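You operate a simulated robot arm through the tools that you are given. There is no shell and no other tool. Be economical: measure what you need, move in short steps, check, and stop when the job is done.

You are at the controls of a simulated robot arm. One attempt, no reset.

Task
Press the blue finished cap's spout home, then check its height and put it back in its well.
Fine: use the lever press; leave its slide out and the gauge arm aside. Where these are worked on the way, their far stop is far enough and under half their travel is too little: gauge arm.
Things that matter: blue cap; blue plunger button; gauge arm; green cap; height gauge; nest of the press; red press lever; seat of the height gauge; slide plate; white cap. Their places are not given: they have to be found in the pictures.

It is judged by the outcome, as a careful person would: the job done as asked, and still so three seconds after it is handed in. It fails if anything else is knocked over, pushed out of place, dropped, spilled or broken. A push-on lid holds only when it is set on centred and level and pressed home; a screw cap is set on level and turned clockwise until tight.

Robot
A 6-joint arm with a two-finger parallel gripper, fixed in place. Base frame: the origin is at the foot of the arm, x ahead of it, y to its left, z up; the work surface is at about z = 0.006. Readings come in m, degrees, newtons and seconds.
With the tool pointing down near the work surface it reaches from about 0.14 to 0.58 m from the base axis. Its first joint turns from -66.0 to 66.0 degrees. Payload 2.1 kg.
The tool frame sits at the grasp point between the pads (the TCP): z along the fingers, y along the line on which they close. The tips reach 0.03 m beyond it. Largest opening 0.094 m; finger width 0.028, thickness 0.01; the body of the gripper, 0.05 by 0.096 m, starts 0.055 m behind the TCP.
Orientation is that of the tool frame in the base frame, as a unit quaternion [w, x, y, z]. With the fingers straight down and closing along the base's y, the tool's x points along the base's -x, its y along +y and its z along -z.

Tools
- The arm moves only by the tool nudge_tool. Its argument "moves" is a list of rows, each a list of 7 numbers: the closure, from 0 (fully open) to 1 (shut), then the shift along the tool's x, y, z in units of 40 mm (1.0 is 40 mm), then the turn, a rotation vector about the tool's x, y, z in units of 5 degrees (1.0 is 5 degrees). In form: [[grip, x, y, z, rx, ry, rz], ...]. A call has 1 to 12 rows; each row shifts and turns the commanded pose from where the row before left it, along the tool's axes as they then stand. A call with a number of a shift or a turn outside -1 to 1 is refused whole. A row lasts 0.2 s, in which the tool goes at most 0.05 m and 8.6 degrees; a call with a longer step from one row to the next is refused whole, and so is a gripper value outside its range. A pose out of reach is approached as far as the arm can. The call stops where the force on the tool passes 80 N (or 10 N more than at its start, if that is more) or the arm is blocked; 0.2 s more then pass. The fingers move at their own pace (about 0.072 m/s each) and stop on an object; they squeeze with about 31 N. The grip force told is the motor's: it shows also when the fingers shut on nothing. Time passes only in rows, and 0.2 s behind the last, so rows that do not move let the fingers close. The reply holds the time, the measured pose of the TCP, the force on the tool along the base axes, the opening and the grip force, in the units named above and with some noise, with the torque about the TCP (base axes, N m) and any sound that the robot's microphone picked up, and new pictures: "show" is both (left out), scene, wrist or none.
- Cameras (640 x 400 px; columns grow to the right, rows downward): "scene" is fixed at [0.0685, -0.3811, 0.4927]; the picture's right is [0.66, -0.75, 0.00], its down [-0.38, -0.33, -0.87] and it looks along [0.65, 0.57, -0.50] (base axes); focal length 214 px, centre (320, 200). "wrist" rides on the gripper at [0.076, 0.014, -0.102] in the tool frame; the picture's right is [-0.18, 0.98, 0.00], its down [-0.75, -0.14, -0.64] and it looks along [-0.63, -0.12, 0.77] (tool axes); focal length 243 px, centre (320, 200).
- point_at(camera, pixels): there is no depth. For up to 12 entries [column, row, z] of the newest picture of that camera ("zoom" is the newest enlarged one), the place [x, y] in the base frame at which the ray of that pixel passes the height z, good to about 0.003 m. No time passes.
- enlarge(camera, box): a new picture of the part [left, top, right, bottom] of that camera's present view, enlarged. No time passes.
- finish_job(): hands the job in; it is judged then, once.

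Go step by step. Measure first, check grasps and placings, and put right what went wrong. The budget is 80 turns and 200 pictures, counting those below and the enlarged ones. Unless the task says otherwise, let go and move clear before handing in, and close with one line.

The tools are called as name(argument=value, ...) on one line, values as JSON. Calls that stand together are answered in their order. nudge_tool: Moves the arm, as the interface text tells. Its arguments: {"type":"object","properties":{"moves":{"type":"array","items":{"type":"array","items":{"type":"number"}}},"show":{"type":"string","enum":["both","scene","wrist","none"]}},"required":["moves"]} The other tools are called the same way: point_at (camera, pixels) gives the place at which the rays of pixels pass given heights; enlarge (camera, box) takes an enlarged picture of a part of a camera's view; finish_job () hands the job in.

At the start:

```text
time: 0.0
tool_pos: [0.2073, -0.1924, 0.4179]
tool_rot: [0.0, 0.0, 1.0, 0.0]
wrist_force: [-0.6, -0.6, -0.4]
wrist_torque: [0.0, 0.03, 0.01]
gripper_width: 0.0938
grasp_force: 0.0
```

scene: 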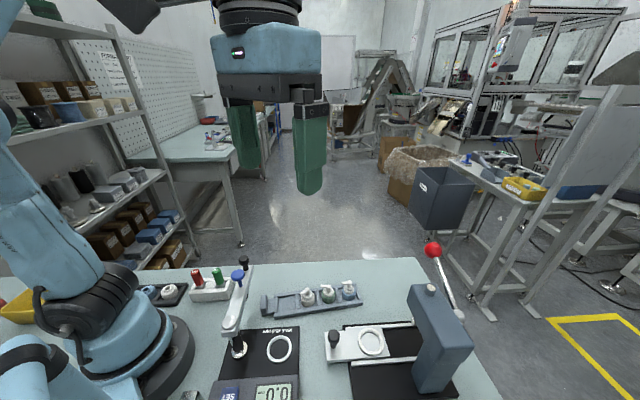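
wrist: 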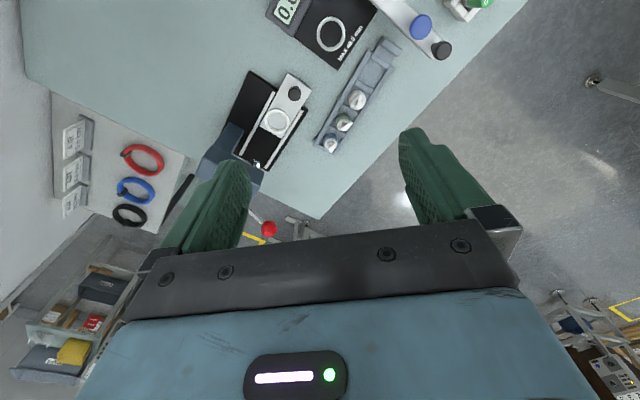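

The scene shows the gauge (around 260,360), the tray with three caps (around 325,295) and the lever press (around 400,350). I'll enlarge these to see details.

enlarge(camera="scene", box=[180, 240, 380, 400])

enlarge(camera="scene", box=[310, 240, 510, 400])

enlarge(camera="wrist", box=[220, 0, 500, 175])

```text
2.50 times, centred on (280, 320) of scene
```

zoom: 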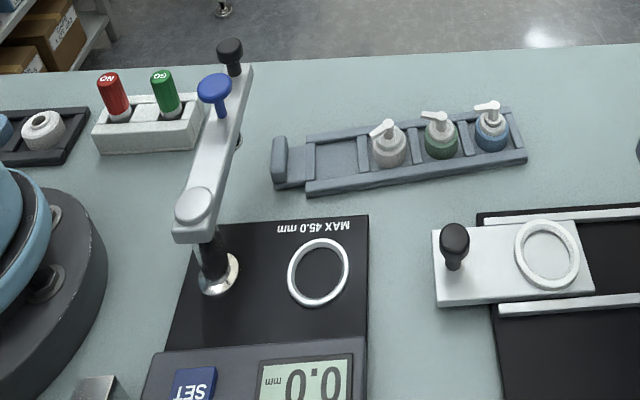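

```text
2.50 times, centred on (410, 320) of scene
```

zoom: 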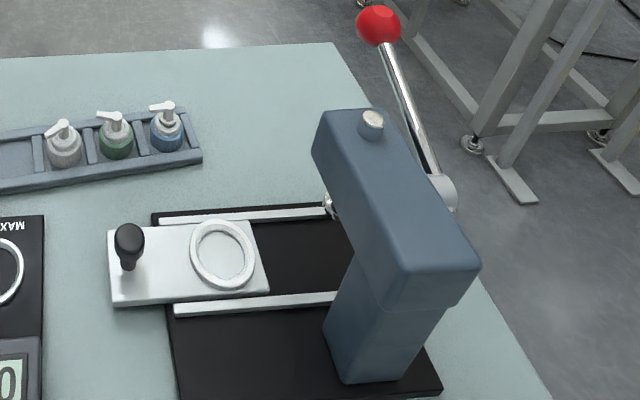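

```text
2.29 times, centred on (360, 88) of wrist
```

zoom: 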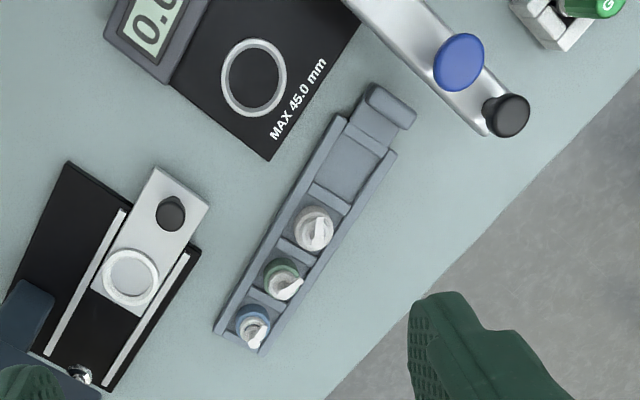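

Everything is identified; now I triangulate key points from both cameras at several heights.

point_at(camera="scene", pixels=[[279.2, 348.8, 0.01], [279.2, 348.8, 0.03], [370.4, 341.6, 0.02], [370.4, 341.6, 0.04], [333, 336, 0.06], [333, 347, 0.03], [349, 297, 0.02], [349, 297, 0.04], [433, 250, 0.2], [433, 250, 0.25], [237.5, 275, 0.1], [244, 262, 0.1]])

point_at(camera="zoom", pixels=[[253, 78, 0.01], [253, 78, 0.03], [131, 277, 0.02], [131, 277, 0.04], [171, 212, 0.06], [253, 325, 0.02], [253, 325, 0.04], [282, 278, 0.03], [313, 228, 0.03], [459, 60, 0.1], [507, 115, 0.1], [459, 60, 0.14]])

point_at(camera="wrist", pixels=[[268, 229, 0.2], [268, 229, 0.25], [268, 229, 0.15], [257, 165, 0.05]])

```text
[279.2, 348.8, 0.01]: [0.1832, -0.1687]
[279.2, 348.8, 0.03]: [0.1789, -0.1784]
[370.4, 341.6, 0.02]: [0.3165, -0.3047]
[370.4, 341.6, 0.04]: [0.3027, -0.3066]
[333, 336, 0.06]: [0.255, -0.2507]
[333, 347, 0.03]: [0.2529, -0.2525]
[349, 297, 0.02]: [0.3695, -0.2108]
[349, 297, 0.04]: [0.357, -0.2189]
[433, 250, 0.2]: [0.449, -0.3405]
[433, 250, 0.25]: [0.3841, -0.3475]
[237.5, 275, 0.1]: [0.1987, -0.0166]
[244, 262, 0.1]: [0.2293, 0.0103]
```

```text
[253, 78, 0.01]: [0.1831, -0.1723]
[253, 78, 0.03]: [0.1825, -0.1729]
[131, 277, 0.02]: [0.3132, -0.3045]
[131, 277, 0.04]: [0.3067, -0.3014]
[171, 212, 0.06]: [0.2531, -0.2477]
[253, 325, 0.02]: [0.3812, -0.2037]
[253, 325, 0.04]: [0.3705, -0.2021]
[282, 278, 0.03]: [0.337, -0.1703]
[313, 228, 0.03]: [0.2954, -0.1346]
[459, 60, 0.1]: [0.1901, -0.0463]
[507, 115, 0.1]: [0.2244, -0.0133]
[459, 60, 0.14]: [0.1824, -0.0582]
```

```text
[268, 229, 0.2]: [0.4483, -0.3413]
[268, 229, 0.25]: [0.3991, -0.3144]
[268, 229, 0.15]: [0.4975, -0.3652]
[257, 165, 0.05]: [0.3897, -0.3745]
```

Positions agree between cameras: seat ≈(0.183,-0.170), nest ≈(0.314,-0.305), blue cap ≈(0.37,-0.205), lever ball ≈(0.449,-0.341,0.20). I yaw the tool to line up with the tray (about -40°) and come down for a closer look.

nudge_tool(moves=[[0, 0, 0, 0.6, 0, 0, 1], [0, 0, 0, 0.6, 0, 0, 1], [0, 0, 0, 0.6, 0, 0, 1], [0, 0, 0, 0.6, 0, 0, 1], [0, 0, 0, 0.6, 0, 0, 1], [0, 0, 0, 0.6, 0, 0, 1], [0, 0, 0, 0.6, 0, 0, 1], [0, 0, 0, 0.6, 0, 0, 1], [0, 0, 0, 0, 0, 0, 0.1]])

```text
time: 2.0
tool_pos: [0.2071, -0.1939, 0.2261]
tool_rot: [0.0, 0.346, 0.938, 0.0]
wrist_force: [-0.2, 0.4, 0.1]
wrist_torque: [0.0, -0.02, 0.02]
gripper_width: 0.0941
grasp_force: 0.0
```

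scene: 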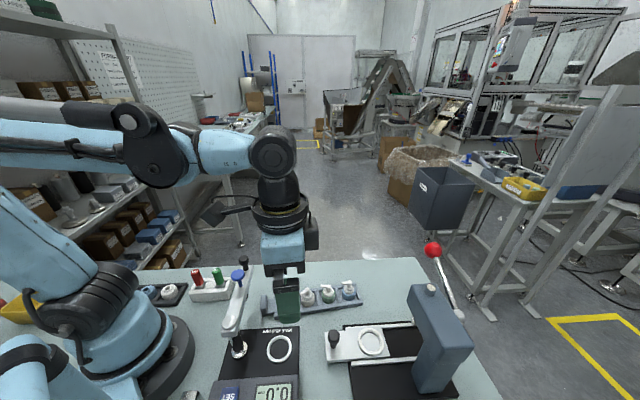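
wrist: 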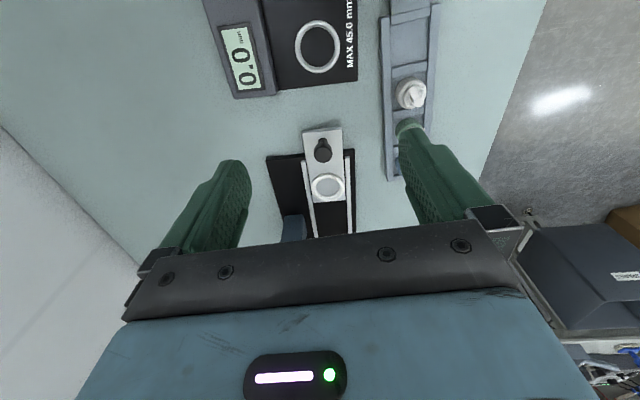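

The tray runs parallel to the tool now, at image column ~410. I shift +0.1 m along tool y and somewhat forward to see the caps between the fingers.

nudge_tool(moves=[[0, -0.2, 0.85, 0.2, 0, 0, 0], [0, -0.2, 0.85, 0.2, 0, 0, 0], [0, -0.2, 0.8, 0.2, 0, 0, 0]], show="wrist")

enlarge(camera="wrist", box=[240, 0, 420, 112])

```text
time: 2.8
tool_pos: [0.292, -0.1358, 0.2026]
tool_rot: [0.001, 0.346, 0.938, -0.001]
wrist_force: [0.3, 0.1, -0.4]
wrist_torque: [0.02, 0.04, 0.01]
gripper_width: 0.0939
grasp_force: 0.0
```

wrist: 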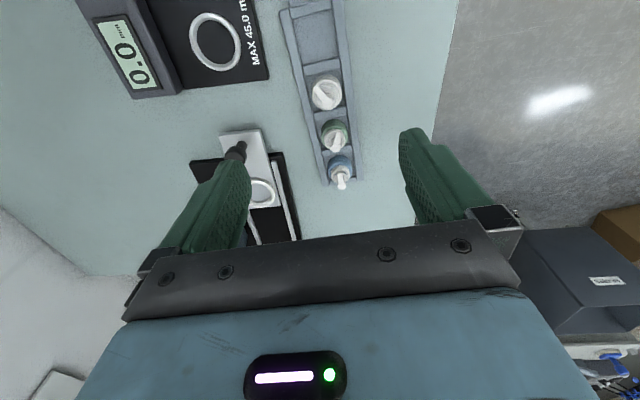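

```text
3.56 times, centred on (330, 56) of wrist
```

zoom: 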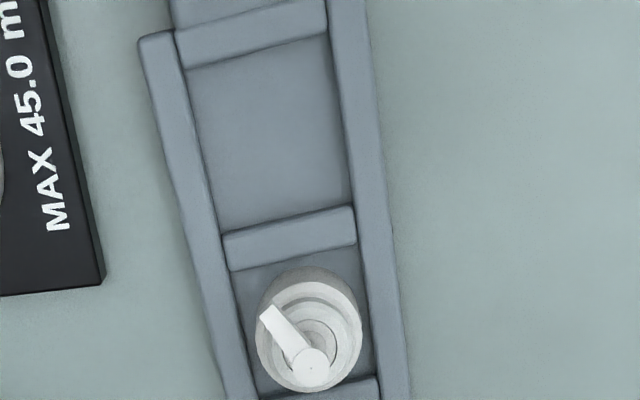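

enlarge(camera="wrist", box=[270, 100, 400, 200])

enlarge(camera="scene", box=[290, 260, 380, 320])

```text
4.00 times, centred on (335, 150) of wrist
```

zoom: 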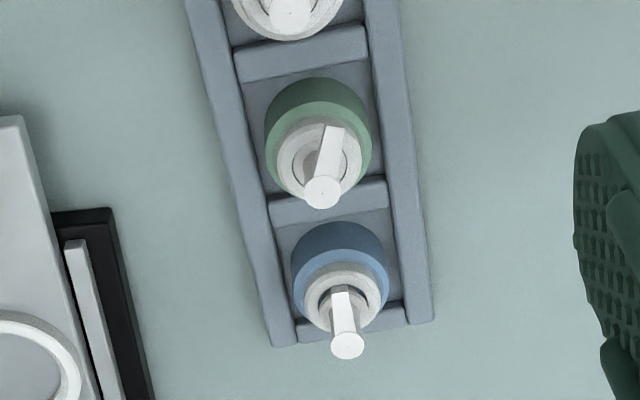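

```text
6.67 times, centred on (335, 290) of scene
```

zoom: 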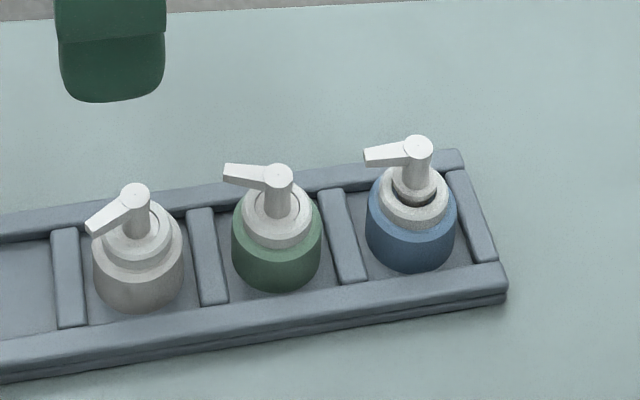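

point_at(camera="scene", pixels=[[349.4, 281.8, 0.05], [349.4, 281.8, 0.06], [349.0, 290, 0.03], [349.0, 290, 0.04], [348.7, 296.8, 0.01], [348.7, 296.8, 0.02], [342.5, 283.3, 0.055], [357.6, 290, 0.035], [341.5, 293, 0.035]])

point_at(camera="wrist", pixels=[[341.8, 186.2, 0.05], [341.8, 186.2, 0.06], [340.6, 173, 0.03], [340.6, 173, 0.04], [328, 173, 0.03], [352.3, 172, 0.03], [324, 186, 0.02], [362, 180, 0.02], [311.5, 102, 0.02], [348, 100, 0.02], [340, 155, 0.012]])

```text
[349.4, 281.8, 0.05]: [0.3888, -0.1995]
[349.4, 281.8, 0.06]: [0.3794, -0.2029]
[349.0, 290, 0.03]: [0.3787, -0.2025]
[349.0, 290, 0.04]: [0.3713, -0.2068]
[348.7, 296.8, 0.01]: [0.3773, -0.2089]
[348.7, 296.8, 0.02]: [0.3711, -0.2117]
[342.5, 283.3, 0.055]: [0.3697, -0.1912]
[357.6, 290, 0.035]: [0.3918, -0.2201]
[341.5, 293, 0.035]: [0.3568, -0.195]
```

```text
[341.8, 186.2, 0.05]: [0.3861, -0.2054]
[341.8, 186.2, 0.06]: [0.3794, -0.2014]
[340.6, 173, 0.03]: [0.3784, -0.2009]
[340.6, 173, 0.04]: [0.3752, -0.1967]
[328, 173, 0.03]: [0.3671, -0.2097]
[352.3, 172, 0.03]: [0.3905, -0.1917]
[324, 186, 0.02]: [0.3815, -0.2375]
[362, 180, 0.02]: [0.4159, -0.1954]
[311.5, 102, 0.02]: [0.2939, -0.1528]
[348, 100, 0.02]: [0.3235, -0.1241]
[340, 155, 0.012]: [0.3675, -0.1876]
```

Blue cap: axis ≈(0.379,-0.202), collar dia 0.030, head top z≈0.060. I move over it with the fingers part-closed and check before descending.

nudge_tool(moves=[[0.35, -0.7, 0.05, 0.4, 0, 0, 0], [0.35, -0.7, 0.05, 0.4, 0, 0, 0], [0.35, -0.7, 0.05, 0.5, 0, 0, 0], [0.35, -0.63, 0, 0.5, 0, 0, 0], [0.35, 0, 0, 0.4, 0, 0, 0]])

enlarge(camera="scene", box=[290, 240, 410, 320])

```text
time: 4.0
tool_pos: [0.3779, -0.2012, 0.113]
tool_rot: [0.0, 0.347, 0.938, 0.0]
wrist_force: [-0.6, 0.1, 0.0]
wrist_torque: [0.02, 0.01, 0.02]
gripper_width: 0.061
grasp_force: 0.2
```

scene: 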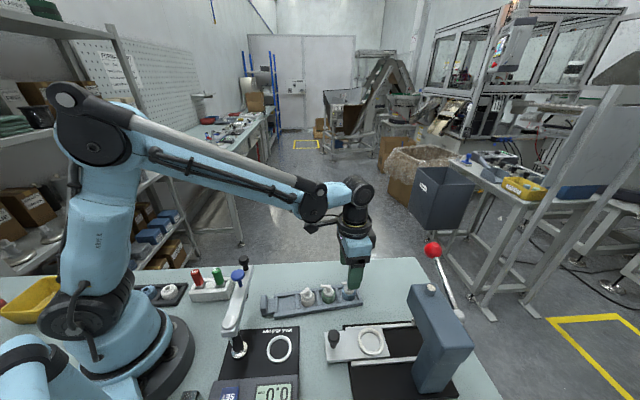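
wrist: 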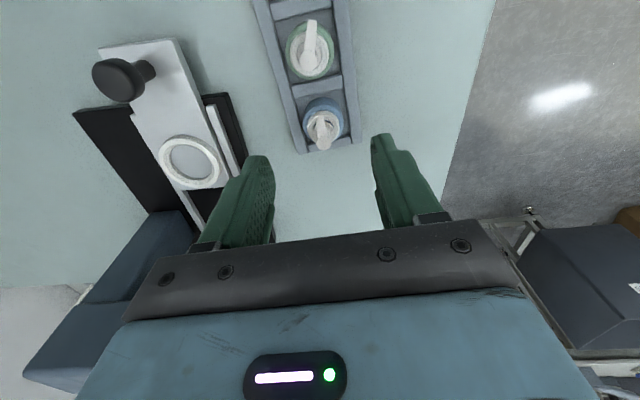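

```text
5.00 times, centred on (350, 280) of scene
```

zoom: 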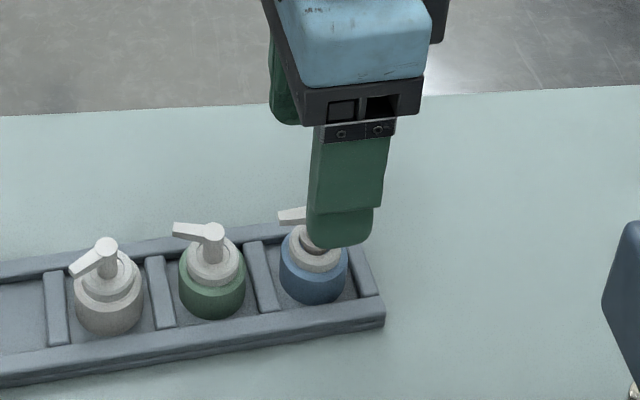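

enlarge(camera="wrist", box=[240, 60, 400, 160])

```text
4.00 times, centred on (320, 110) of wrist
```

zoom: 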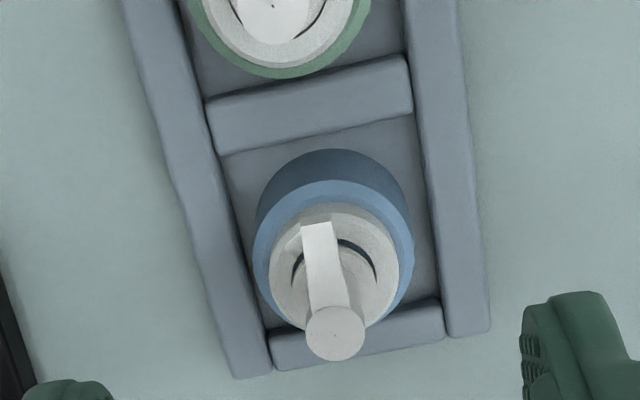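

point_at(camera="zoom", pixels=[[334, 258, 0.03], [253, 258, 0.03], [414, 250, 0.03], [333, 262, 0.035], [335, 333, 0.06], [335, 333, 0.055], [233, 378, 0.015], [490, 330, 0.015], [150, 90, 0.015], [465, 90, 0.015], [330, 150, 0.012]])

```text
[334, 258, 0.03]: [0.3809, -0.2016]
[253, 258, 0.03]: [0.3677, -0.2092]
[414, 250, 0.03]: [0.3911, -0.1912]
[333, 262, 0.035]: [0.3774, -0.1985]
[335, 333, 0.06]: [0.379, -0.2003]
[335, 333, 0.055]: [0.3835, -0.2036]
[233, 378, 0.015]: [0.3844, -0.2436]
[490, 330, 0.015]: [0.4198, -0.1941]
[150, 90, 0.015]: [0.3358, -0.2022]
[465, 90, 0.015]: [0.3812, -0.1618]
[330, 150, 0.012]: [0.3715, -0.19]
```

Cap axis ≈(0.379,-0.201), TCP is right above it. Descend to TCP z≈0.051 (tips above the tray rails) and look.

nudge_tool(moves=[[0.35, -0.03, 0, 0.6, 0, 0, 0], [0.35, 0, 0, 0.6, 0, 0, 0], [0.35, 0, 0, 0.35, 0, 0, 0]])

enlarge(camera="scene", box=[290, 240, 410, 320])

```text
time: 4.8
tool_pos: [0.3788, -0.2004, 0.0524]
tool_rot: [0.001, 0.346, 0.938, -0.001]
wrist_force: [-0.7, 0.1, -0.5]
wrist_torque: [0.0, -0.02, -0.01]
gripper_width: 0.0614
grasp_force: 0.1
```

scene: 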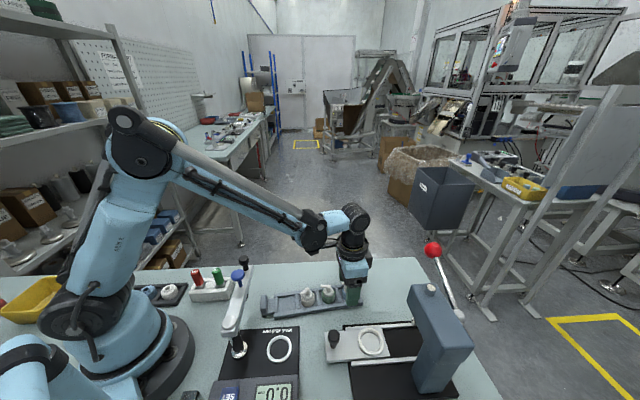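
wrist: 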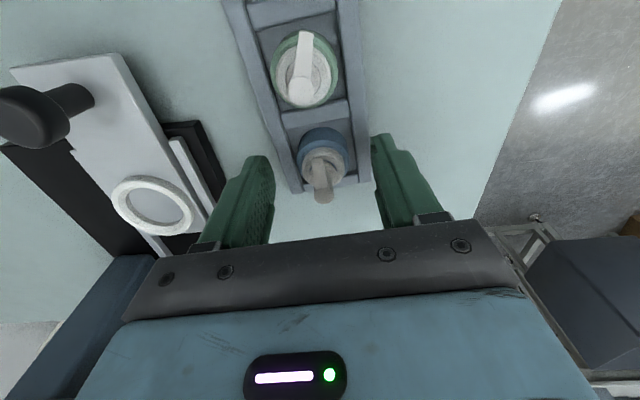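

```text
5.00 times, centred on (350, 280) of scene
```

zoom: 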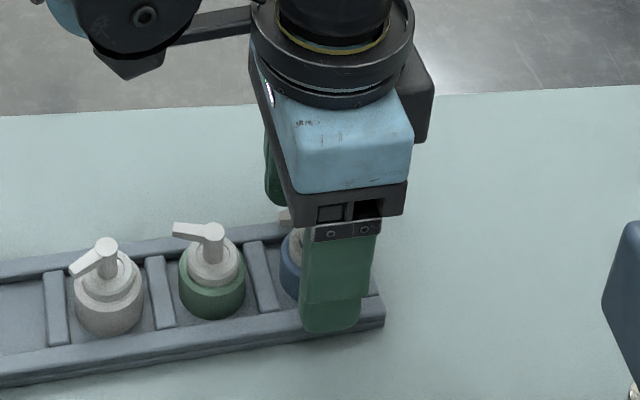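

Fingers straddle the cap with tips just above the rails. Close.

nudge_tool(moves=[[1, 0, 0, 0, 0, 0, 0], [1, 0, 0, 0, 0, 0, 0], [1, 0, 0, 0, 0, 0, 0]], show="wrist")

enlarge(camera="scene", box=[290, 240, 410, 320])

```text
time: 5.6
tool_pos: [0.3785, -0.2004, 0.0526]
tool_rot: [0.0, 0.346, 0.938, 0.0]
wrist_force: [0.3, 0.1, -0.2]
wrist_torque: [0.0, 0.02, -0.01]
gripper_width: 0.0297
grasp_force: 10.2
```

wrist: 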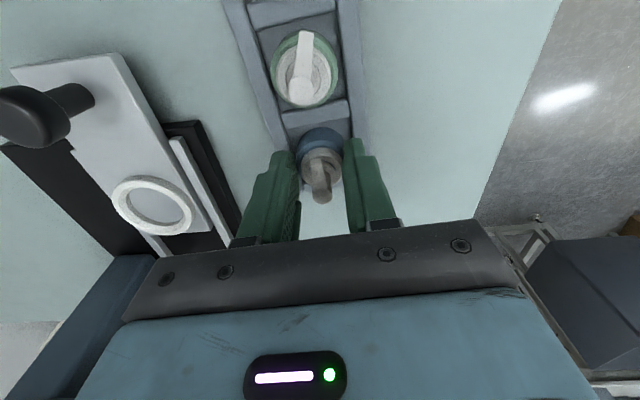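

```text
5.00 times, centred on (350, 280) of scene
```

zoom: 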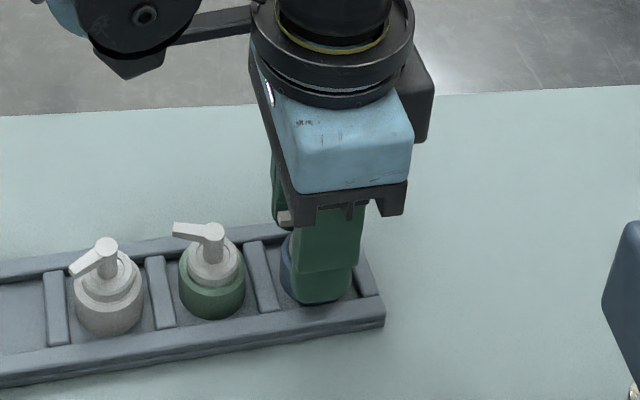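

Gripped at 0.0297 (the collar's width). Lift straight up and check.

nudge_tool(moves=[[1, 0, 0, 0, 0, 0, 0], [1, 0, 0, -0.5, 0, 0, 0], [1, 0, 0, -0.7, 0, 0, 0], [1, 0, 0, -0.8, 0, 0, 0]])

enlarge(camera="scene", box=[290, 220, 410, 300])

enlarge(camera="wrist", box=[80, 60, 370, 240])

```text
time: 6.6
tool_pos: [0.3777, -0.2006, 0.1355]
tool_rot: [0.0, 0.346, 0.938, -0.001]
wrist_force: [-0.4, 0.0, -0.4]
wrist_torque: [0.0, -0.01, 0.01]
gripper_width: 0.0296
grasp_force: 10.3
```

scene: 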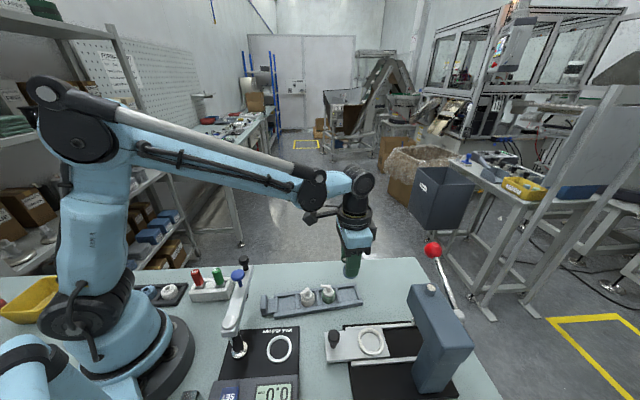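
wrist: 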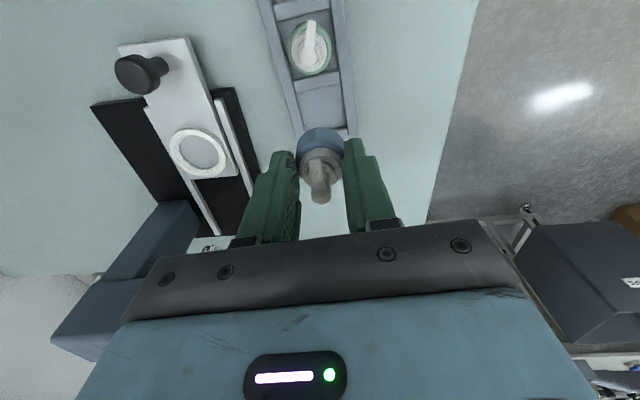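

```text
5.00 times, centred on (350, 260) of scene
```

zoom: 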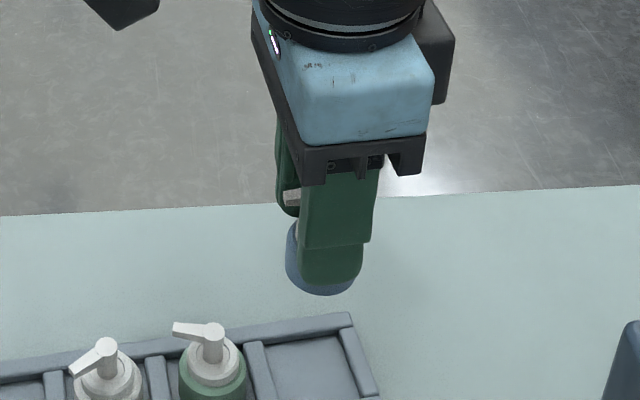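

```text
2.21 times, centred on (225, 150) of wrist
```

zoom: 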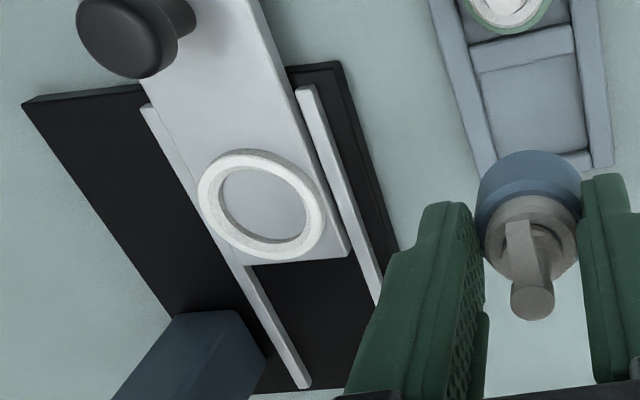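

point_at(camera="zoom", pixels=[[262, 203, 0.02], [262, 203, 0.025], [262, 203, 0.03], [218, 198, 0.025], [306, 210, 0.025], [197, 192, 0.025], [326, 214, 0.025]])

enlarge(camera="scene", box=[320, 310, 410, 370])

```text
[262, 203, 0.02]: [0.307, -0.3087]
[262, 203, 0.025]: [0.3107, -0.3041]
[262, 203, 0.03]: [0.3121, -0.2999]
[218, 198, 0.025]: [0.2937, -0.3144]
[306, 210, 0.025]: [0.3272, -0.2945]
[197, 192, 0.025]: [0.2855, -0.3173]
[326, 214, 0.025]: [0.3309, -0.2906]
```

```text
6.67 times, centred on (365, 340) of scene
```

zoom: 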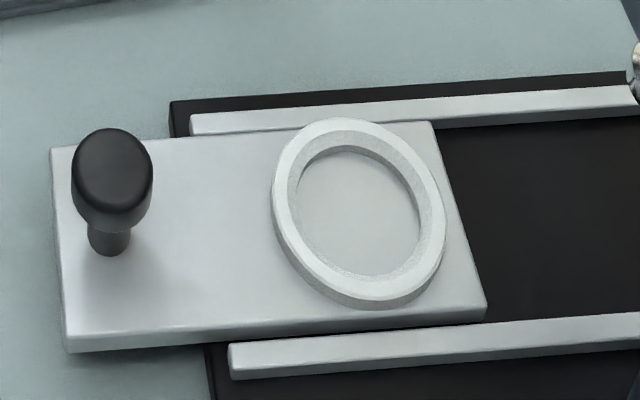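

The nest ring is clear in both views; I'll average several readings to pin its centre and height.

point_at(camera="scene", pixels=[[370.9, 341.2, 0.02], [370.9, 341.2, 0.02], [370.9, 341.2, 0.02], [370.9, 341.2, 0.02], [370.9, 341.2, 0.03], [370.9, 341.2, 0.03], [370.9, 341.2, 0.03], [370.9, 341.2, 0.03]])

point_at(camera="wrist", pixels=[[198.2, 152, 0.02], [198.2, 152, 0.02], [198.2, 152, 0.02], [198.2, 152, 0.02], [198.2, 152, 0.03], [198.2, 152, 0.03], [198.2, 152, 0.03], [198.2, 152, 0.03]])

```text
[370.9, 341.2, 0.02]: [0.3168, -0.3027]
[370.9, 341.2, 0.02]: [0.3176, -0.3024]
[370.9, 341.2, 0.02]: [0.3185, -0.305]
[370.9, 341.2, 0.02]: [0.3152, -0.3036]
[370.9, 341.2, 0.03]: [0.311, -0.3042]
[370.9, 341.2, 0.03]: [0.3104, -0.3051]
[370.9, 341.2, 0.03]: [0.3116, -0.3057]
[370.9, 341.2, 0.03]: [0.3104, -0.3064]
```

```text
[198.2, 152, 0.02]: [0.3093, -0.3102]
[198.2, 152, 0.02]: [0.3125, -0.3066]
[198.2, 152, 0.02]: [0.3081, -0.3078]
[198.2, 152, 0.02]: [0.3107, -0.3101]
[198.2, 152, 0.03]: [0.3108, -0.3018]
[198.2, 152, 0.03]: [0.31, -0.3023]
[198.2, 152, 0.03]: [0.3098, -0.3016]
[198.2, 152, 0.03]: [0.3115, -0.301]
```

point_at(camera="scene", pixels=[[414, 322, 0.06], [414, 322, 0.09], [407, 301, 0.12], [407, 301, 0.16], [417, 393, 0.01], [431, 288, 0.15], [431, 288, 0.18], [473, 345, 0.14]])

enlarge(camera="scene", box=[380, 260, 500, 400])

point_at(camera="wrist", pixels=[[157, 203, 0.12], [157, 203, 0.16], [186, 200, 0.12], [186, 200, 0.16], [50, 342, 0.12], [50, 342, 0.16]])

```text
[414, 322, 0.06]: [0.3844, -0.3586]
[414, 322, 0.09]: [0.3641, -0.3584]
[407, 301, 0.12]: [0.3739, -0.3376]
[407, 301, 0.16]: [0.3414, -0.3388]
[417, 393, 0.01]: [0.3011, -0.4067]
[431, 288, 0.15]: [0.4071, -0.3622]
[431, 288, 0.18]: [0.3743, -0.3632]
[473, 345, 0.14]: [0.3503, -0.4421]
```

```text
2.86 times, centred on (440, 330) of scene
```

zoom: 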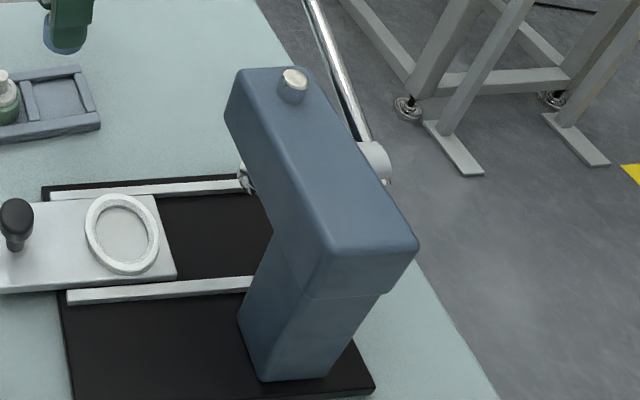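

```text
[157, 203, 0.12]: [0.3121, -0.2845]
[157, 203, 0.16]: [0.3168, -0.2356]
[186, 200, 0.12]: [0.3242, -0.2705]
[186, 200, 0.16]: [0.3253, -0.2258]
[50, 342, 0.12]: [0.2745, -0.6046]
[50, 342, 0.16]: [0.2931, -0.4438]
```

The nest sits ~0.083 m short of the ram along the slide; the press head won't foul the gripper there. Carry the cap above the nest (0.3115,-0.3043).

nudge_tool(moves=[[1, -0.1, -0.76, 0, 0, 0, 0], [1, -0.1, -0.76, 0, 0, 0, 0], [1, -0.1, -0.76, 0, 0, 0, 0], [1, -0.12, -0.76, 0, 0, 0, 0], [1, 0, 0, 0.6, 0, 0, 0]])

enlarge(camera="scene", box=[320, 280, 440, 360])

enlarge(camera="wrist", box=[220, 60, 420, 220])

```text
time: 7.8
tool_pos: [0.3111, -0.303, 0.1086]
tool_rot: [0.0, 0.346, 0.938, 0.0]
wrist_force: [-0.8, 0.7, -0.3]
wrist_torque: [0.02, 0.01, 0.01]
gripper_width: 0.0296
grasp_force: 10.2
```

scene: 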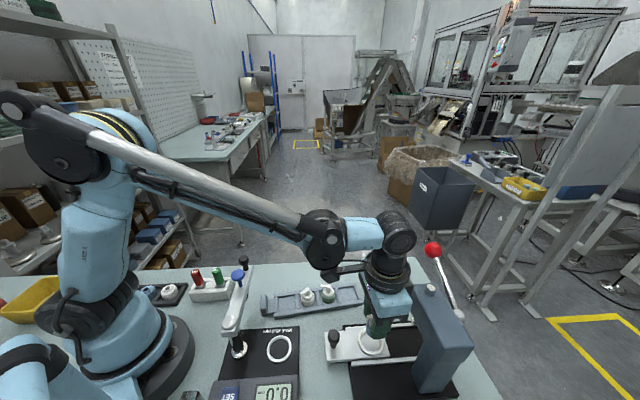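
wrist: 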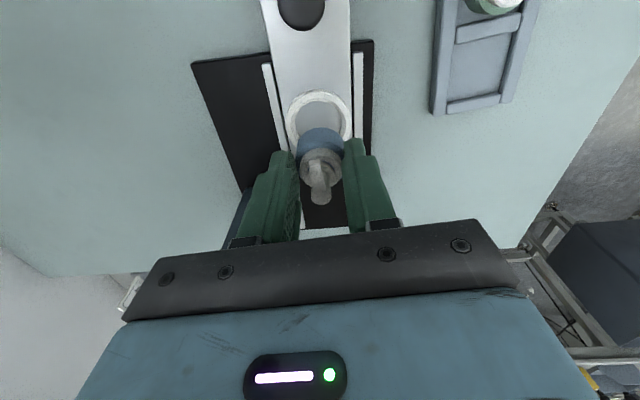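

```text
5.00 times, centred on (380, 320) of scene
```

zoom: 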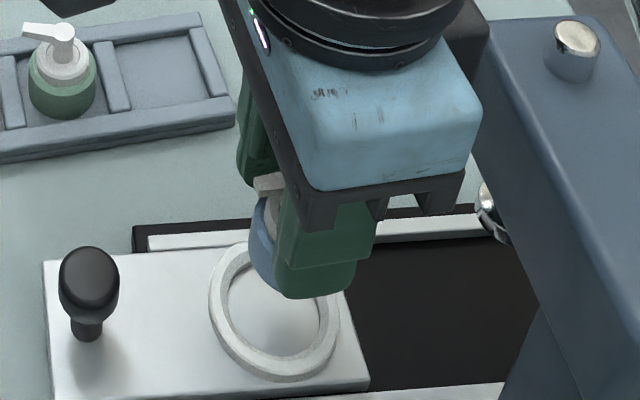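

```text
2.50 times, centred on (320, 140) of wrist
```

zoom: 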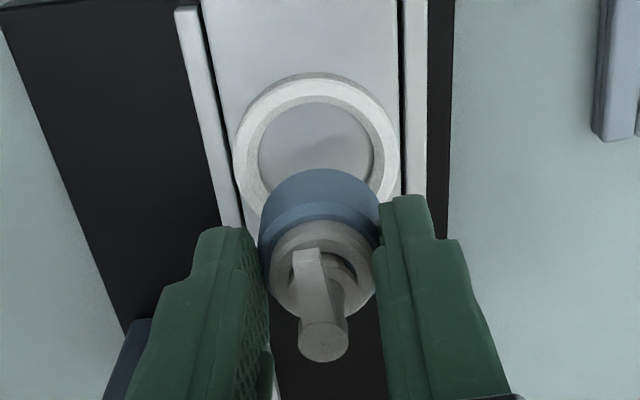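

point_at(camera="zoom", pixels=[[316.5, 150, 0.026], [316.5, 150, 0.026], [316.5, 150, 0.026], [234, 150, 0.026], [400, 150, 0.026], [316, 72, 0.026]])

```text
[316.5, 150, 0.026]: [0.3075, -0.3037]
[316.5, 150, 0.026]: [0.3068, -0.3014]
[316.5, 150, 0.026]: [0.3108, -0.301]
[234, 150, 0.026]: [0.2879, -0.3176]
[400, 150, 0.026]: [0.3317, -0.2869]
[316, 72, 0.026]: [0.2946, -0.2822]
```

Nest centre is within ~1 mm of the TCP. Descend to just above expected seating.

nudge_tool(moves=[[1, 0, 0, 0.5, 0, 0, 0], [1, 0, 0, 0.4, 0, 0, 0]])

enlarge(camera="scene", box=[320, 280, 440, 360])

enlarge(camera="wrist", box=[220, 60, 420, 220])

```text
time: 8.4
tool_pos: [0.3117, -0.3045, 0.0733]
tool_rot: [0.0, 0.346, 0.938, 0.0]
wrist_force: [-3.5, 0.2, 6.1]
wrist_torque: [-0.03, 0.04, -0.04]
gripper_width: 0.0299
grasp_force: 10.3
```

scene: 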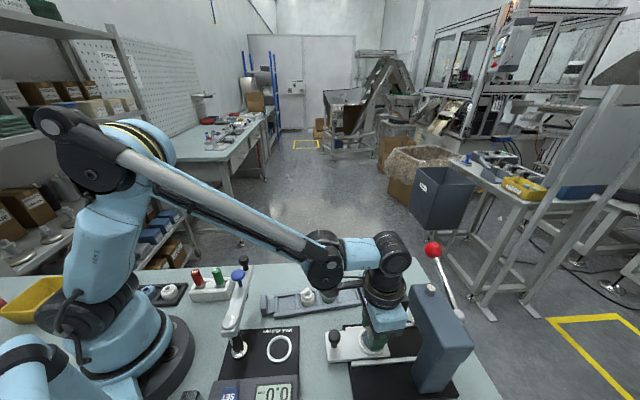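
wrist: 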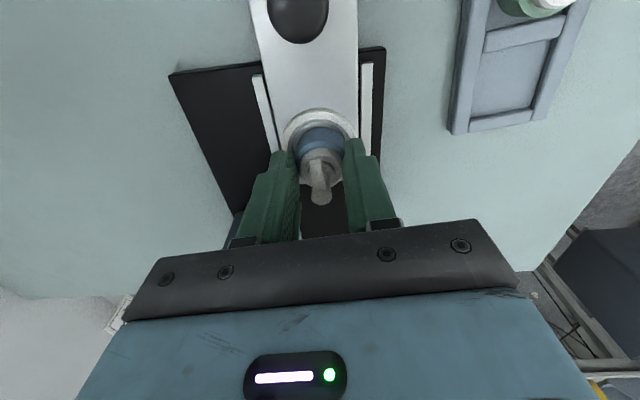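

```text
5.00 times, centred on (380, 320) of scene
```

zoom: 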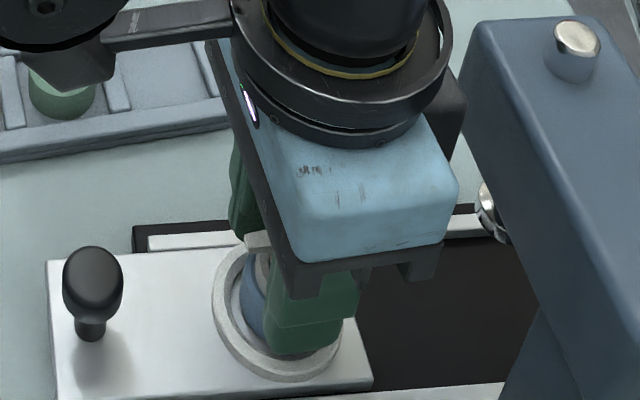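

```text
2.50 times, centred on (320, 140) of wrist
```

zoom: 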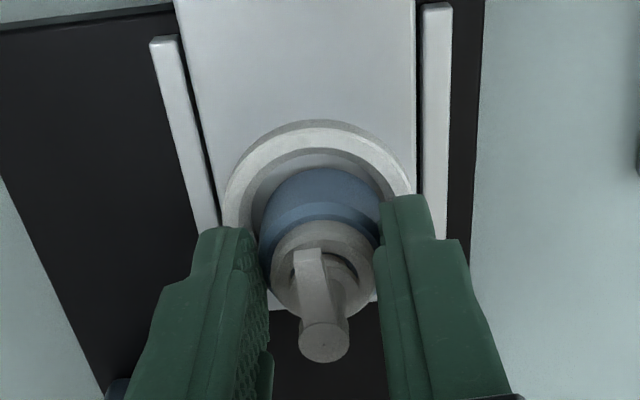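

Contact at z=0.073 with the reaction pushing the tool back and toward -y: the cap seems to touch the ring's bevel. Lift slightly, shift ~1.5 mm back and ~1 mm to -y, and lower again gently.

nudge_tool(moves=[[1, 0, 0, -0.08, 0, 0, 0], [1, 0.04, -0.03, 0, 0, 0, 0], [1, 0, 0, 0.06, 0, 0, 0], [1, 0, 0, 0.06, 0, 0, 0]], show="none")

enlarge(camera="wrist", box=[260, 100, 380, 200])

enlarge(camera="scene", box=[340, 310, 400, 360])

```text
time: 9.4
tool_pos: [0.3092, -0.3024, 0.0708]
tool_rot: [0.0, 0.346, 0.938, -0.001]
wrist_force: [-0.6, 0.6, -0.1]
wrist_torque: [0.0, 0.06, -0.02]
gripper_width: 0.0294
grasp_force: 10.6
```

```text
4.00 times, centred on (320, 150) of wrist
```

zoom: 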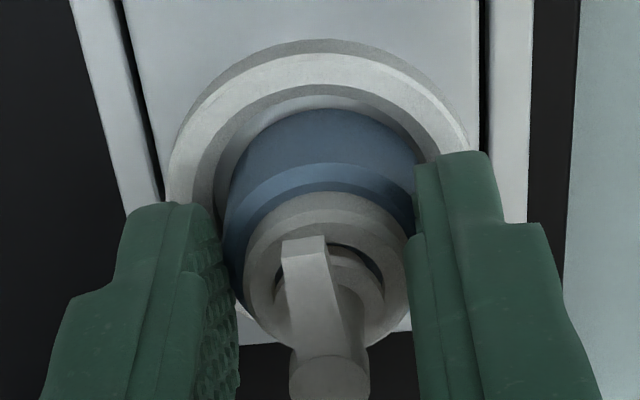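

```text
8.00 times, centred on (370, 335) of scene
```

zoom: 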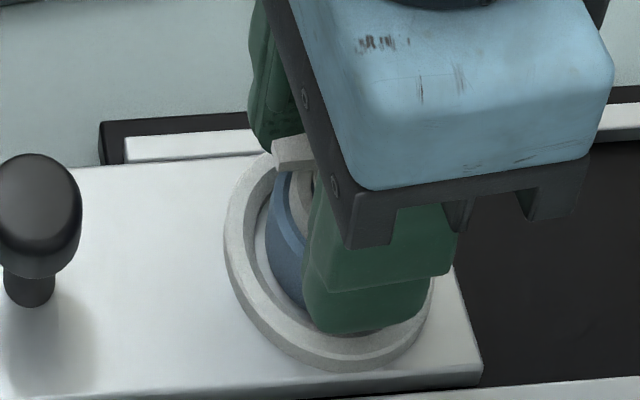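

No contact force now at z=0.0708. Continue down gently.

nudge_tool(moves=[[1, 0, 0, 0.06, 0, 0, 0], [1, 0, 0, 0.06, 0, 0, 0]], show="none")

enlarge(camera="wrist", box=[260, 100, 380, 200])

```text
time: 10.0
tool_pos: [0.3096, -0.3029, 0.0663]
tool_rot: [0.001, 0.347, 0.938, -0.001]
wrist_force: [-1.1, 0.1, 6.4]
wrist_torque: [0.05, 0.0, 0.0]
gripper_width: 0.03
grasp_force: 9.5
```

```text
4.00 times, centred on (320, 150) of wrist
```

zoom: 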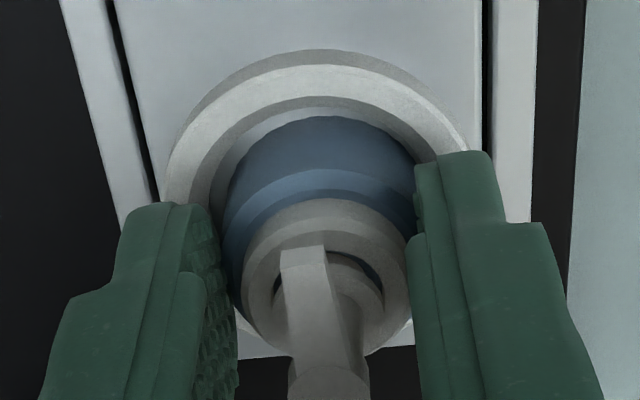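

nudge_tool(moves=[[1, 0, 0, 0.03, 0, 0, 0], [1, 0, 0, 0, 0, 0, 0]], show="none")

enlarge(camera="scene", box=[340, 310, 400, 360])

```text
time: 10.6
tool_pos: [0.3091, -0.3036, 0.0644]
tool_rot: [0.001, 0.346, 0.938, 0.0]
wrist_force: [-0.3, 0.0, 5.0]
wrist_torque: [0.02, -0.01, -0.02]
gripper_width: 0.0296
grasp_force: 9.5
```

```text
8.00 times, centred on (370, 335) of scene
```

zoom: 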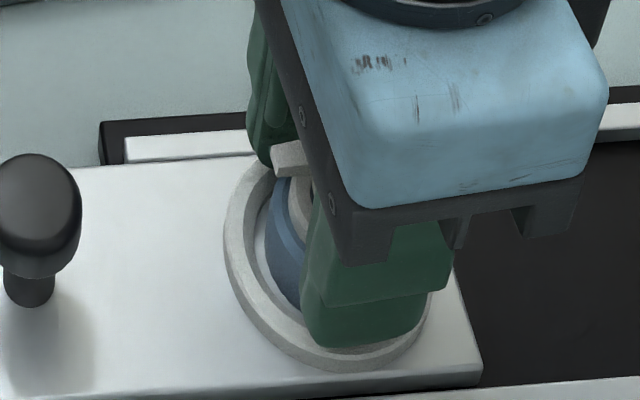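

Steady ~5 N upward with no side force: the cap is resting. Open the fingers slightly and rise to inspect.

nudge_tool(moves=[[0.35, 0, 0, 0, 0, 0, 0], [0.35, 0, 0, 0, 0, 0, 0], [0.35, 0, 0, -0.5, 0, 0, 0], [0.35, 0, 0, -0.8, 0, 0, 0], [0.35, 0.8, 0, -0.4, 0, 0, 0]])

enlarge(camera="scene", box=[340, 310, 400, 360])

enlarge(camera="wrist", box=[260, 100, 400, 220])

```text
time: 11.8
tool_pos: [0.2846, -0.2836, 0.1337]
tool_rot: [-0.001, 0.346, 0.938, 0.0]
wrist_force: [0.0, -0.4, -0.1]
wrist_torque: [-0.02, -0.03, -0.01]
gripper_width: 0.061
grasp_force: 0.1
```

scene: 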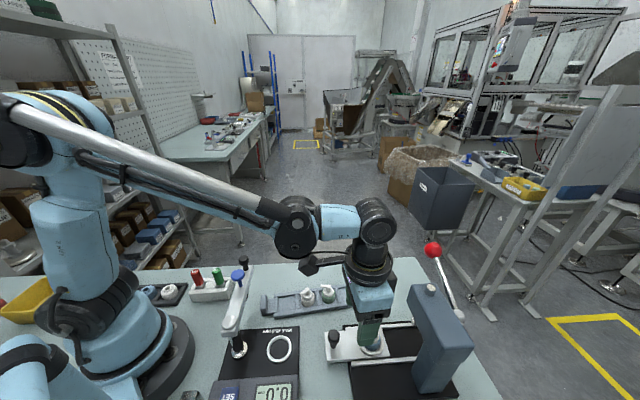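
wrist: 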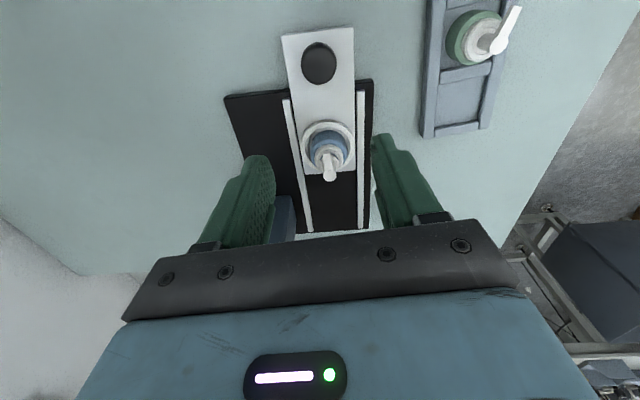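

```text
8.00 times, centred on (370, 335) of scene
```

zoom: 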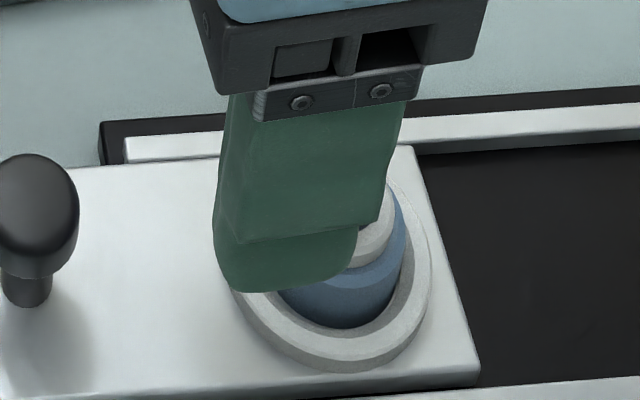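

```text
3.33 times, centred on (330, 160) of wrist
```

zoom: 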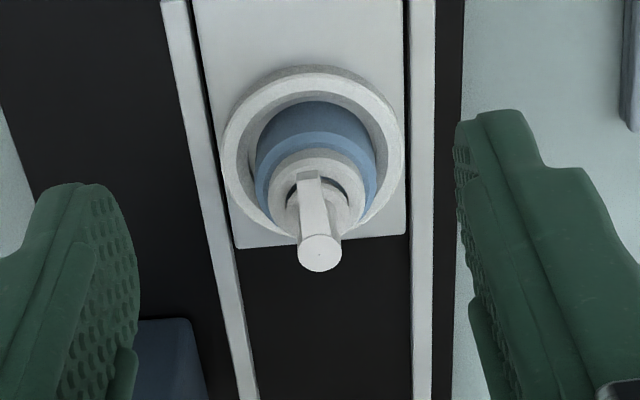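

The cap sits inside the ring. I back off toward the slide knob and re-check the cap plus measure the knob.

nudge_tool(moves=[[0, 0.6, 0.14, -0.2, 0, 0, 0], [0, 0.6, 0, -0.2, 0, 0, 0]], show="wrist")

enlarge(camera="scene", box=[290, 270, 410, 360])

enlarge(camera="wrist", box=[240, 80, 480, 240])

```text
time: 12.4
tool_pos: [0.253, -0.2463, 0.1495]
tool_rot: [0.0, 0.345, 0.939, 0.0]
wrist_force: [0.6, -0.3, -0.1]
wrist_torque: [0.04, 0.02, 0.0]
gripper_width: 0.0941
grasp_force: 0.0
```

wrist: 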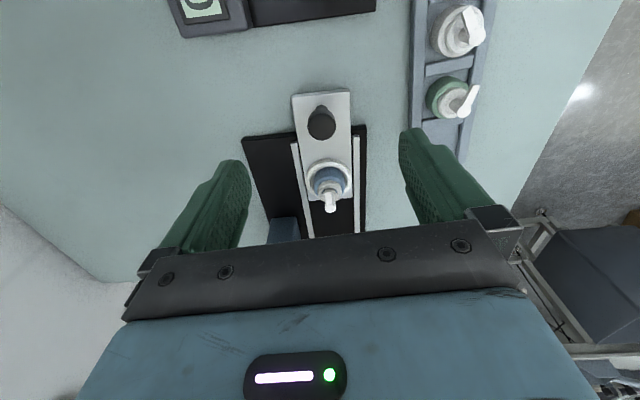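

```text
4.44 times, centred on (350, 315) of scene
```

zoom: 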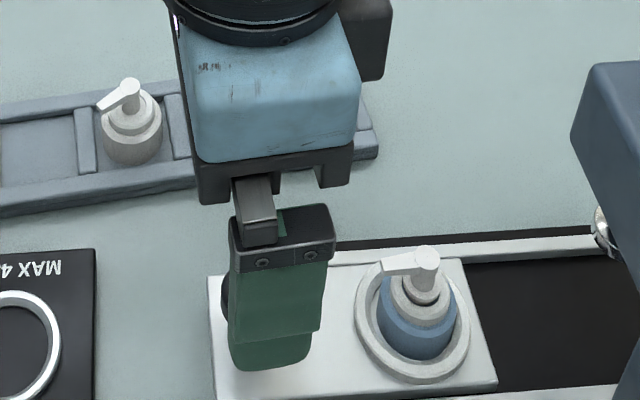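

```text
2.50 times, centred on (360, 160) of wrist
```

zoom: 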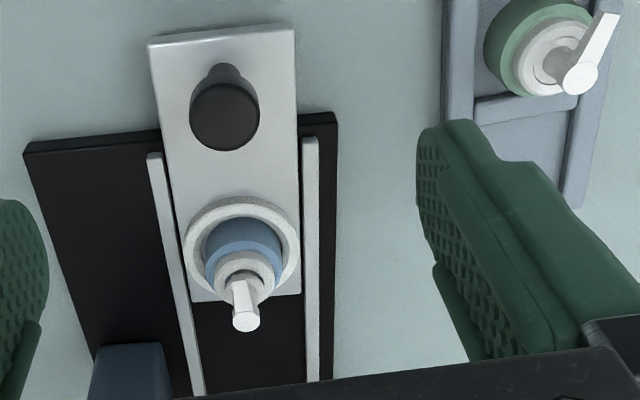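

Cap sits upright in the nest. Measure the slide knob at (321,124).

point_at(camera="zoom", pixels=[[224, 118, 0.05], [224, 118, 0.05], [224, 118, 0.06], [224, 118, 0.06], [190, 118, 0.055], [259, 116, 0.055], [222, 68, 0.02], [222, 68, 0.025]])

point_at(camera="scene", pixels=[[333.8, 334, 0.05], [333.8, 334, 0.06], [333.8, 334, 0.05], [333.8, 334, 0.06]])

```text
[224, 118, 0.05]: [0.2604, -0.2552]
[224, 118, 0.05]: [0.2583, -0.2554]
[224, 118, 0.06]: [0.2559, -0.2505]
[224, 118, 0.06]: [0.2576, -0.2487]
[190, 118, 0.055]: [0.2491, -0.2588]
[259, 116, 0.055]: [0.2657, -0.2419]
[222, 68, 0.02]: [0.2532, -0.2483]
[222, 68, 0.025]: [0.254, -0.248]
```

```text
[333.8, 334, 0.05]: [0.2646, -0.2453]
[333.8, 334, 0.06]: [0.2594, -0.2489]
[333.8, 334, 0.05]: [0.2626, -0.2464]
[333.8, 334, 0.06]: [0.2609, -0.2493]
```

Knob ≈(0.2575,-0.250), top z 0.06, dia ~0.023. Descend around it and grip it lightly by closing.

nudge_tool(moves=[[0.4, -0.145, 0, 0.6, 0, 0, 0], [0.4, 0, 0, 0.7, 0, 0, 0], [0.4, 0, 0, 0.7, 0, 0, 0], [0.4, 0, 0, 0.04, 0, 0, 0]], show="wrist")

enlarge(camera="wrist", box=[220, 60, 440, 260])

```text
time: 13.4
tool_pos: [0.257, -0.2516, 0.0667]
tool_rot: [0.001, 0.346, 0.938, 0.0]
wrist_force: [-0.4, 0.1, -0.2]
wrist_torque: [0.01, 0.03, 0.01]
gripper_width: 0.0566
grasp_force: 0.0
```

wrist: 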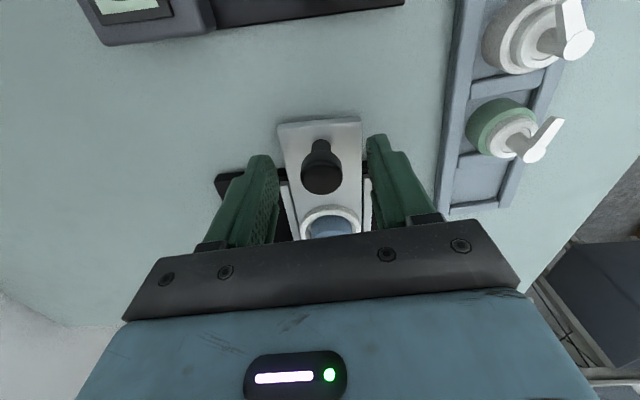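

```text
2.00 times, centred on (330, 160) of wrist
```

zoom: 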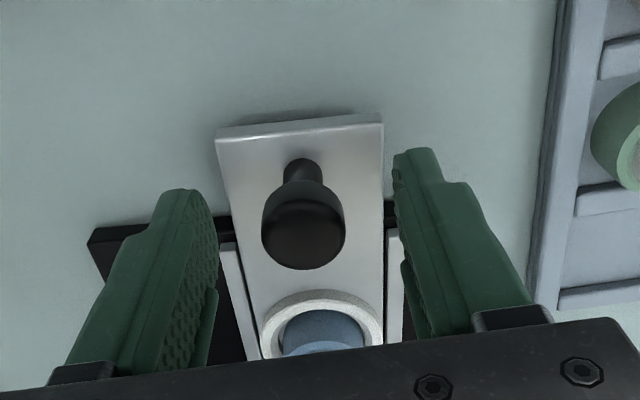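

Knob lies centred between the pads (321,176). Close on it.

nudge_tool(moves=[[1, 0, 0, 0, 0, 0, 0], [1, 0, 0, 0, 0, 0, 0], [1, 0, 0, 0, 0, 0, 0]], show="none")

```text
time: 14.2
tool_pos: [0.2557, -0.251, 0.0661]
tool_rot: [0.001, 0.346, 0.938, 0.001]
wrist_force: [6.9, 7.9, -8.9]
wrist_torque: [0.05, -0.04, -0.07]
gripper_width: 0.0232
grasp_force: 45.2
```

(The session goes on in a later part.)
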